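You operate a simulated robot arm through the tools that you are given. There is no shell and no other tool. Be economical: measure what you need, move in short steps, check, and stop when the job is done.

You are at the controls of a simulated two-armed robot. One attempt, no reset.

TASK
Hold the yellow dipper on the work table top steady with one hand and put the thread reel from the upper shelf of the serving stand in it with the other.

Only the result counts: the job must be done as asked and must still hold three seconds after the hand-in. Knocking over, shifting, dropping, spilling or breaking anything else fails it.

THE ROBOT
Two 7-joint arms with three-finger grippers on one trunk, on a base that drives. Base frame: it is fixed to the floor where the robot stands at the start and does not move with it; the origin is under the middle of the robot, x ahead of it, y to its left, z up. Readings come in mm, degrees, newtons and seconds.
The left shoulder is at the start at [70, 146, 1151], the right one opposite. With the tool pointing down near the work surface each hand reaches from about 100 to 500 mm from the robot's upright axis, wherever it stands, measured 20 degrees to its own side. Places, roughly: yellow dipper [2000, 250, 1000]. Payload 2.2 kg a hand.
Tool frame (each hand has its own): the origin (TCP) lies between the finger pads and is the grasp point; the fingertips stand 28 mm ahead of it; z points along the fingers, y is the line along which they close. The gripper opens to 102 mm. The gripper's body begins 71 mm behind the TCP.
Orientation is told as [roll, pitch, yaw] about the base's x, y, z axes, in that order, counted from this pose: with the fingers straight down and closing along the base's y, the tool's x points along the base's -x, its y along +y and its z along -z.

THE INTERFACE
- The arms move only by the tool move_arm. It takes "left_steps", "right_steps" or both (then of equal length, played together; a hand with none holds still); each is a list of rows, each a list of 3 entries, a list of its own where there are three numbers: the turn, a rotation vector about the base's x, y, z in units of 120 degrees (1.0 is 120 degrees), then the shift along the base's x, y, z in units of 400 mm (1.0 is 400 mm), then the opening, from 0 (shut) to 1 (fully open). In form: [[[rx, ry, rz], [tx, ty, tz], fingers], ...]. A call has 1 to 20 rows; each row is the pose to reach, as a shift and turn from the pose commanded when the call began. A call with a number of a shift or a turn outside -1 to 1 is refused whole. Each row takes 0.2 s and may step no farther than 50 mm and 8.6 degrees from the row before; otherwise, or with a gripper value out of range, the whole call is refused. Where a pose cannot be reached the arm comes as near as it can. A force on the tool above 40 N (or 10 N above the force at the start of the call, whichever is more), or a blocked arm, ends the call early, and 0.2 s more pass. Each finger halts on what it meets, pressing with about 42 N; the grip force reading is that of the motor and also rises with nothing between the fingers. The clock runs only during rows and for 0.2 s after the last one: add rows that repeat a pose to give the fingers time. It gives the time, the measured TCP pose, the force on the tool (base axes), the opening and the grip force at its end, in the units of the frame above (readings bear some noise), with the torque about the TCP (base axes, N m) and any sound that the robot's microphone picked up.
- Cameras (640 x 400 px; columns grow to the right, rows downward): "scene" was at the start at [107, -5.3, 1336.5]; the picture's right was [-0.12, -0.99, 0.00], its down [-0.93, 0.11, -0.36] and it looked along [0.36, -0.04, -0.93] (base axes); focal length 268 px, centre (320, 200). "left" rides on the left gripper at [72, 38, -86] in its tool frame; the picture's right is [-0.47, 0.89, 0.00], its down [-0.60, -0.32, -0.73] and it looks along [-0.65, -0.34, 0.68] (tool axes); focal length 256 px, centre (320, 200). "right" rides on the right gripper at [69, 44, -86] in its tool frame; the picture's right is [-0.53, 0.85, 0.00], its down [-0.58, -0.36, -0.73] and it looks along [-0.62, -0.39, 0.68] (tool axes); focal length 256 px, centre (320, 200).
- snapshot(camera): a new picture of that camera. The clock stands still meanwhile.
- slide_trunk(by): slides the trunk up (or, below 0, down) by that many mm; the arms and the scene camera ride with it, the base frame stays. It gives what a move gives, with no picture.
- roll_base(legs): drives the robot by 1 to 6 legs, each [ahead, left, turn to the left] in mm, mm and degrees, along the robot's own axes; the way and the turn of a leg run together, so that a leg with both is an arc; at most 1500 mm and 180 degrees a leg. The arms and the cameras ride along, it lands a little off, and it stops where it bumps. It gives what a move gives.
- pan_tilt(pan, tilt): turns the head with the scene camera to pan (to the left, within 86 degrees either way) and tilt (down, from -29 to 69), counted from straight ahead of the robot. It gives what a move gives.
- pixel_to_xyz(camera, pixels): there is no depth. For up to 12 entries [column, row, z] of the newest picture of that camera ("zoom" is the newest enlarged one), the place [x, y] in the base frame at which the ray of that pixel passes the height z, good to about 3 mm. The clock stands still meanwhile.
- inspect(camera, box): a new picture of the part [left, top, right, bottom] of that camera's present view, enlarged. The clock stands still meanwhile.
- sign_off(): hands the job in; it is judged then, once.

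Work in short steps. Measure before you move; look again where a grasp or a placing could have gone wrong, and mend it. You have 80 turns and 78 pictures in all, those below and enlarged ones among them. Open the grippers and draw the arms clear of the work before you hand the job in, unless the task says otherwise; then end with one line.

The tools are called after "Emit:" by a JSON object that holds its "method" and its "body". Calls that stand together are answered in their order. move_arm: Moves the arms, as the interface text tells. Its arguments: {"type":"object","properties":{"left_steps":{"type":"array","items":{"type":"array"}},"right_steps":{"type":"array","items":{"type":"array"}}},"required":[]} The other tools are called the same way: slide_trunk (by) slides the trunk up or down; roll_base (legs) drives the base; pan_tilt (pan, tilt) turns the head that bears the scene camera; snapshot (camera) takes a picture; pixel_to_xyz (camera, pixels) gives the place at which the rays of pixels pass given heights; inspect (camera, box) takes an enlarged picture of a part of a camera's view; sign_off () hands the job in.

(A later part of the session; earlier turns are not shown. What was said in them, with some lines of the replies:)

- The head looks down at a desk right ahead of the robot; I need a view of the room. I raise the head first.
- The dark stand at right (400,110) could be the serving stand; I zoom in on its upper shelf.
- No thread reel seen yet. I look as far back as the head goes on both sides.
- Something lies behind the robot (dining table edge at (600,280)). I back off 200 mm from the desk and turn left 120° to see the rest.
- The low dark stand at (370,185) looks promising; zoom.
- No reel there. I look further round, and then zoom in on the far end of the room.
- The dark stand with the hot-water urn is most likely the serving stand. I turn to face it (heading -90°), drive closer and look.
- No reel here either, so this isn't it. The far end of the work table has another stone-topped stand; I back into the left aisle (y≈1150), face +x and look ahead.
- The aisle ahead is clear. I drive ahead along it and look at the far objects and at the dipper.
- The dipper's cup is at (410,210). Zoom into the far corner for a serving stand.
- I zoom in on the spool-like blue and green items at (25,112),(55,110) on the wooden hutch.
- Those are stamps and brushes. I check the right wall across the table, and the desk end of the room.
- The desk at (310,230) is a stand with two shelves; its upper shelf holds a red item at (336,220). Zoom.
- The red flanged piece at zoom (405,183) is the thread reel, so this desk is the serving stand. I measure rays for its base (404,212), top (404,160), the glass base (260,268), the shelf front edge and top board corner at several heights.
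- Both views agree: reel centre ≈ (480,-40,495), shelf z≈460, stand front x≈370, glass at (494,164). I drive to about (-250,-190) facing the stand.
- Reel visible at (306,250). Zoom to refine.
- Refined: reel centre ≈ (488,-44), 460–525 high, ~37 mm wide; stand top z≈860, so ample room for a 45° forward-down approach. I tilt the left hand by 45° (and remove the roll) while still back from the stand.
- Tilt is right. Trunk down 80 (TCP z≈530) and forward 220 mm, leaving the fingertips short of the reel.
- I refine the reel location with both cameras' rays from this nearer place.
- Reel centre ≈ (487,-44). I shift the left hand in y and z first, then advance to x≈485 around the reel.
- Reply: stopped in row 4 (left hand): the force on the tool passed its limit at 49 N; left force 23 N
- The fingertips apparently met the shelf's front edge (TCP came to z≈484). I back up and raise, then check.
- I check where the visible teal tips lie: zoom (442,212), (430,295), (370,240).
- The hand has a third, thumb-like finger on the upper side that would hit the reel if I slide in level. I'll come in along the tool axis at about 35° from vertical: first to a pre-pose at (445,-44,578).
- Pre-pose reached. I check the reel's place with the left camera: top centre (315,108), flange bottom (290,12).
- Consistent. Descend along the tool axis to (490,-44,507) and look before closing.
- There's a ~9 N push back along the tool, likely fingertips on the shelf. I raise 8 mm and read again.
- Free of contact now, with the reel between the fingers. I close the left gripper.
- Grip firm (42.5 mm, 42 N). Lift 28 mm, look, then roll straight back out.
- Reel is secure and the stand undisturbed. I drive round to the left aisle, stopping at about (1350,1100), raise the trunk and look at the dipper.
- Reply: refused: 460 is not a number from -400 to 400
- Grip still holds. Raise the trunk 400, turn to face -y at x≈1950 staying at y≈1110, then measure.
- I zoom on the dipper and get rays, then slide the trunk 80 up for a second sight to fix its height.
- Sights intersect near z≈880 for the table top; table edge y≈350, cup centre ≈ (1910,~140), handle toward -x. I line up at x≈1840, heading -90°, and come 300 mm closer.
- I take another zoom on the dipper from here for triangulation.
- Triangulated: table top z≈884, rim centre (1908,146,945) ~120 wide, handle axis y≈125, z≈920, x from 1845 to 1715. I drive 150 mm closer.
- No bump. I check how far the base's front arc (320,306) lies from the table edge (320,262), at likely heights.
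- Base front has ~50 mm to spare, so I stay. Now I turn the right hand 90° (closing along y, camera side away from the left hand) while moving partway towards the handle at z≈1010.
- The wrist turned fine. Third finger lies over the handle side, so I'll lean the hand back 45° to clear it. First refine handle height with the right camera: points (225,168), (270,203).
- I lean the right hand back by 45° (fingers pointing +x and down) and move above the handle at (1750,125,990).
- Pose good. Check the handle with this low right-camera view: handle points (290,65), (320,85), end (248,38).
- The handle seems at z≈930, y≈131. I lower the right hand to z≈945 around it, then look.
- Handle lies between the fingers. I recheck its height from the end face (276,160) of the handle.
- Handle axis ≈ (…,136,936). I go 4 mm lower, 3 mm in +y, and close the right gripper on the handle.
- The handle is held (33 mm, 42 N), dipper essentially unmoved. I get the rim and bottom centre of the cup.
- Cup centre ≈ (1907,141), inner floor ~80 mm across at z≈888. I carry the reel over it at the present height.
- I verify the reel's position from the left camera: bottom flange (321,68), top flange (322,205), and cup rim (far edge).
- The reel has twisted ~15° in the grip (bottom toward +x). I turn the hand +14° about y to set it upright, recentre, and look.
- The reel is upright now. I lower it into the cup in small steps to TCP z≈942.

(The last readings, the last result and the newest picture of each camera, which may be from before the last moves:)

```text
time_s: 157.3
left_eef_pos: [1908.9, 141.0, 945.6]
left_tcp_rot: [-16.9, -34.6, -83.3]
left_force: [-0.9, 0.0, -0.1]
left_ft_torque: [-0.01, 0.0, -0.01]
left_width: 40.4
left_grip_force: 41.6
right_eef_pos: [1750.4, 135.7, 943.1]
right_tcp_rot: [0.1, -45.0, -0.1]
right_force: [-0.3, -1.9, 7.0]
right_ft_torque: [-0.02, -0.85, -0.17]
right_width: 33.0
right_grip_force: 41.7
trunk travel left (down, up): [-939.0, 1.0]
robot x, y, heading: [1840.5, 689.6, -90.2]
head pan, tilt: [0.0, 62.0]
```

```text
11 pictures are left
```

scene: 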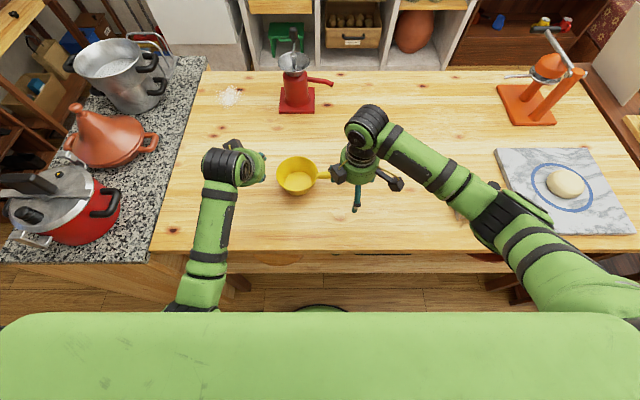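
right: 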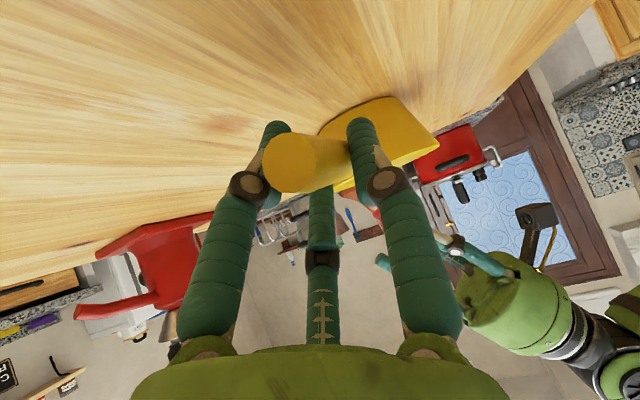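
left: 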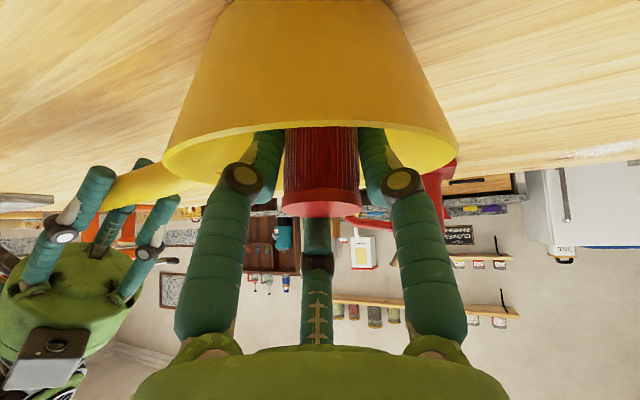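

The reel is inside the cup without contact. I lower further in small bits, watching for force.

Emit:
{"method": "move_arm", "body": {"left_steps": [[[0, 0, 0], [0, 0, -0.01], 0.1], [[0, 0, 0], [0, 0, -0.02], 0.1]]}}

Emit:
{"method": "move_arm", "body": {"left_steps": [[[0, 0, 0], [0, 0, -0.01], 0.1]]}}

```text
time_s: 157.9
left_eef_pos: [1907.2, 140.6, 938.1]
left_tcp_rot: [-17.0, -34.6, -83.3]
left_force: [0.7, 0.4, 2.5]
left_ft_torque: [0.05, 0.01, 0.02]
left_width: 40.2
left_grip_force: 41.3
right_eef_pos: [1748.6, 137.5, 941.8]
right_tcp_rot: [0.0, -44.9, 0.0]
right_force: [1.0, -2.0, 5.4]
right_ft_torque: [0.0, -0.63, -0.3]
right_width: 32.6
right_grip_force: 41.8
trunk travel left (down, up): [-939.0, 1.0]
robot x, y, heading: [1840.6, 687.9, -90.3]
head pan, tilt: [0.0, 62.0]
```

```text
time_s: 158.3
left_eef_pos: [1907.7, 139.5, 935.2]
left_tcp_rot: [-17.3, -35.2, -83.0]
left_force: [1.3, 4.6, 22.1]
left_ft_torque: [0.46, 0.02, 0.01]
left_width: 40.2
left_grip_force: 41.7
right_eef_pos: [1749.8, 137.1, 942.2]
right_tcp_rot: [0.0, -44.8, -0.2]
right_force: [2.4, -8.1, -0.8]
right_ft_torque: [-0.01, 0.45, -1.18]
right_width: 32.9
right_grip_force: 42.3
trunk travel left (down, up): [-939.0, 1.0]
robot x, y, heading: [1838.7, 685.4, -90.2]
head pan, tilt: [0.0, 62.0]
```

Reel is on the cup floor (22 N). I ease up 3 mm and open slowly to ~60 mm.

Emit:
{"method": "move_arm", "body": {"left_steps": [[[0, 0, 0], [0, 0, 0.008], 0.1], [[0, 0, 0], [0, 0, 0.008], 0.38], [[0, 0, 0], [0, 0, 0.008], 0.44], [[0, 0, 0], [0, 0, 0.008], 0.5], [[0, 0, 0], [0, 0, 0.008], 0.56], [[0, 0, 0], [0, 0, 0.008], 0.58]]}}

Emit:
{"method": "snapshot", "body": {"camera": "left"}}

```text
time_s: 159.8
left_eef_pos: [1908.7, 140.9, 937.4]
left_tcp_rot: [-16.9, -34.6, -83.3]
left_force: [0.6, 0.3, 1.2]
left_ft_torque: [0.07, 0.02, -0.03]
left_width: 58.2
left_grip_force: 0.1
right_eef_pos: [1748.1, 137.2, 941.7]
right_tcp_rot: [0.2, -45.1, -0.1]
right_force: [-2.0, 2.1, 6.5]
right_ft_torque: [0.03, -0.69, 0.3]
right_width: 33.1
right_grip_force: 42.3
trunk travel left (down, up): [-939.0, 1.0]
robot x, y, heading: [1841.1, 689.0, -90.2]
head pan, tilt: [0.0, 62.0]
```

```text
10 pictures are left
```

left: 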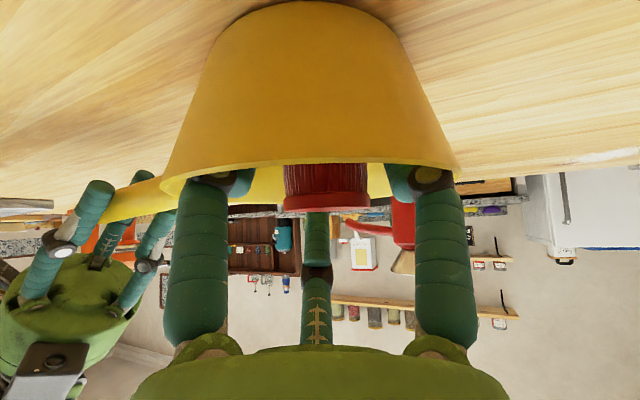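

Released and standing. I withdraw the left hand along its own axis, then up and back.

Emit:
{"method": "move_arm", "body": {"left_steps": [[[0, 0, 0], [0.01, 0.0285, 0.04], 0.58], [[0, 0, 0], [0.02, 0.057, 0.08], 0.58], [[0, 0, 0], [0.035, 0.1, 0.14], 0.58], [[0, 0, 0], [0.05, 0.1425, 0.2], 0.58], [[0, 0, 0], [0.1, 0.2, 0.25], 0.58], [[0, 0, 0], [0.18, 0.27, 0.25], 0.58], [[0, 0, 0], [0.25, 0.3, 0.25], 0.58], [[0, 0, 0], [0.3, 0.38, 0.25], 0.58], [[0, 0, 0], [0.3, 0.38, 0.25], 0.58]]}}

Emit:
{"method": "inspect", "body": {"camera": "scene", "box": [200, 100, 400, 225]}}

```text
time_s: 161.8
left_eef_pos: [2028.4, 293.3, 1034.7]
left_tcp_rot: [-16.8, -34.6, -83.4]
left_force: [-0.3, -0.1, -0.1]
left_ft_torque: [-0.03, 0.02, 0.01]
left_width: 59.2
left_grip_force: 0.0
right_eef_pos: [1749.0, 137.1, 942.4]
right_tcp_rot: [0.2, -45.0, 0.0]
right_force: [0.5, 2.5, 5.0]
right_ft_torque: [0.11, -0.62, 0.26]
right_width: 33.0
right_grip_force: 42.2
trunk travel left (down, up): [-939.0, 1.0]
robot x, y, heading: [1839.1, 687.5, -90.4]
head pan, tilt: [0.0, 62.0]
```

```text
3.20 times, centred on (300, 162) of scene
```

zoom: 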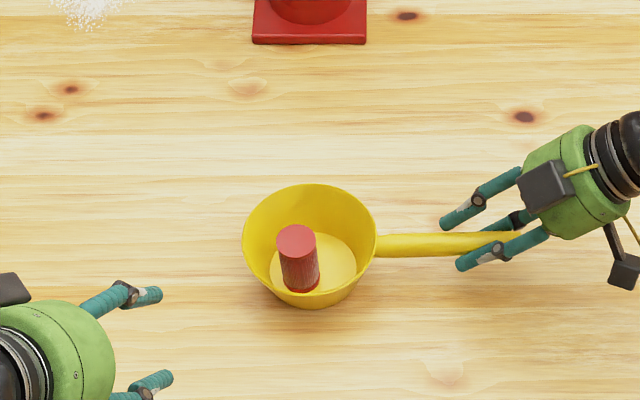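

The reel stands in the dipper. Now I open the right hand gently and withdraw it along its axis.

Emit:
{"method": "move_arm", "body": {"right_steps": [[[0, 0, 0], [0, 0, 0.003], 0.2], [[0, 0, 0], [0, 0, 0.005], 0.35], [[0, 0, 0], [0, 0, 0.005], 0.5], [[0, 0, 0], [0, 0, 0.005], 0.7], [[0, 0, 0], [0, 0, 0.005], 0.9], [[0, 0, 0], [-0.02, 0, 0.03], 0.9], [[0, 0, 0], [-0.06, 0, 0.08], 0.9], [[0, 0, 0], [-0.1, 0, 0.14], 0.9], [[0, 0, 0], [-0.1, 0, 0.22], 0.9], [[0, 0, 0], [-0.1, 0.08, 0.26], 0.9], [[0, 0, 0], [-0.1, 0.18, 0.26], 0.9], [[0, 0, 0], [-0.1, 0.28, 0.26], 0.9], [[0, 0, 0], [-0.1, 0.38, 0.26], 0.9], [[0, 0, 0], [-0.1, 0.38, 0.26], 0.9]]}}

Emit:
{"method": "snapshot", "body": {"camera": "scene"}}

```text
time_s: 164.8
left_eef_pos: [2028.5, 292.5, 1032.2]
left_tcp_rot: [-17.0, -34.4, -83.2]
left_force: [-0.3, -0.4, 0.2]
left_ft_torque: [0.0, -0.02, 0.0]
left_width: 59.2
left_grip_force: 0.1
right_eef_pos: [1707.6, 286.3, 1046.1]
right_tcp_rot: [0.3, -45.0, -0.2]
right_force: [0.2, -0.1, -0.2]
right_ft_torque: [0.03, 0.01, -0.02]
right_width: 91.6
right_grip_force: 0.1
trunk travel left (down, up): [-939.0, 1.0]
robot x, y, heading: [1839.9, 686.3, -90.2]
head pan, tilt: [0.0, 62.0]
```

```text
8 pictures are left
```

scene: 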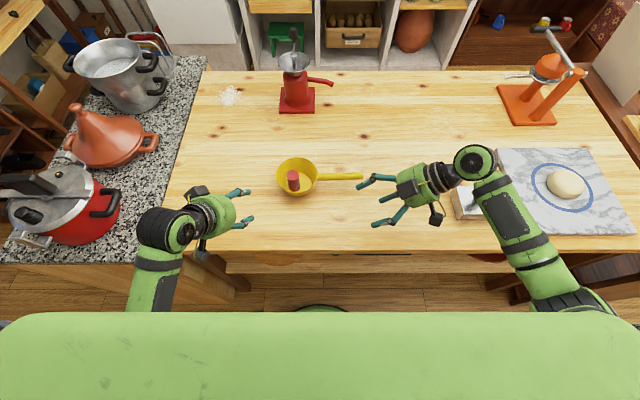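

Both hands are free, reel stays in the dipper at (293,180). I roll back 250 mm to clear the table and take a last look.

Emit:
{"method": "roll_base", "body": {"legs": [[-250, 0, 0]]}}

Emit:
{"method": "snapshot", "body": {"camera": "scene"}}

```text
time_s: 166.6
left_eef_pos: [2032.3, 544.3, 1032.2]
left_tcp_rot: [-16.9, -34.3, -82.9]
left_force: [0.2, 0.4, -0.7]
left_ft_torque: [0.04, 0.0, 0.0]
left_width: 59.5
left_grip_force: 0.0
right_eef_pos: [1710.7, 533.9, 1044.5]
right_tcp_rot: [0.2, -44.9, 0.2]
right_force: [0.1, -0.6, 0.4]
right_ft_torque: [-0.01, -0.02, 0.03]
right_width: 91.7
right_grip_force: 0.0
trunk travel left (down, up): [-939.0, 1.0]
robot x, y, heading: [1837.4, 937.9, -89.6]
head pan, tilt: [0.0, 62.0]
```

```text
7 pictures are left
```

scene: 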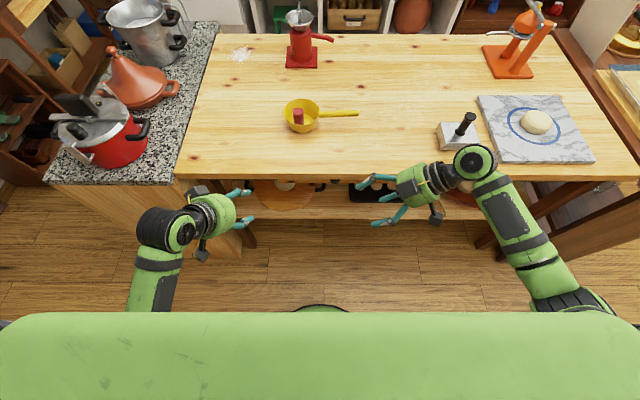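

All is in place: the reel stands in the dipper at (299,117) and everything else is undisturbed. I hand in.

Emit:
{"method": "sign_off", "body": {}}

```text
The job is handed in.
```

The thread reel from the serving stand's upper shelf is standing in the yellow dipper. The right hand held the dipper by its handle while the left set the reel in, then both grippers opened and drew clear. On the way to the reel the left fingers hit what looked like the front edge of the stand's shelf and the move stopped at 49 N. Nothing looked moved in the pictures afterwards.
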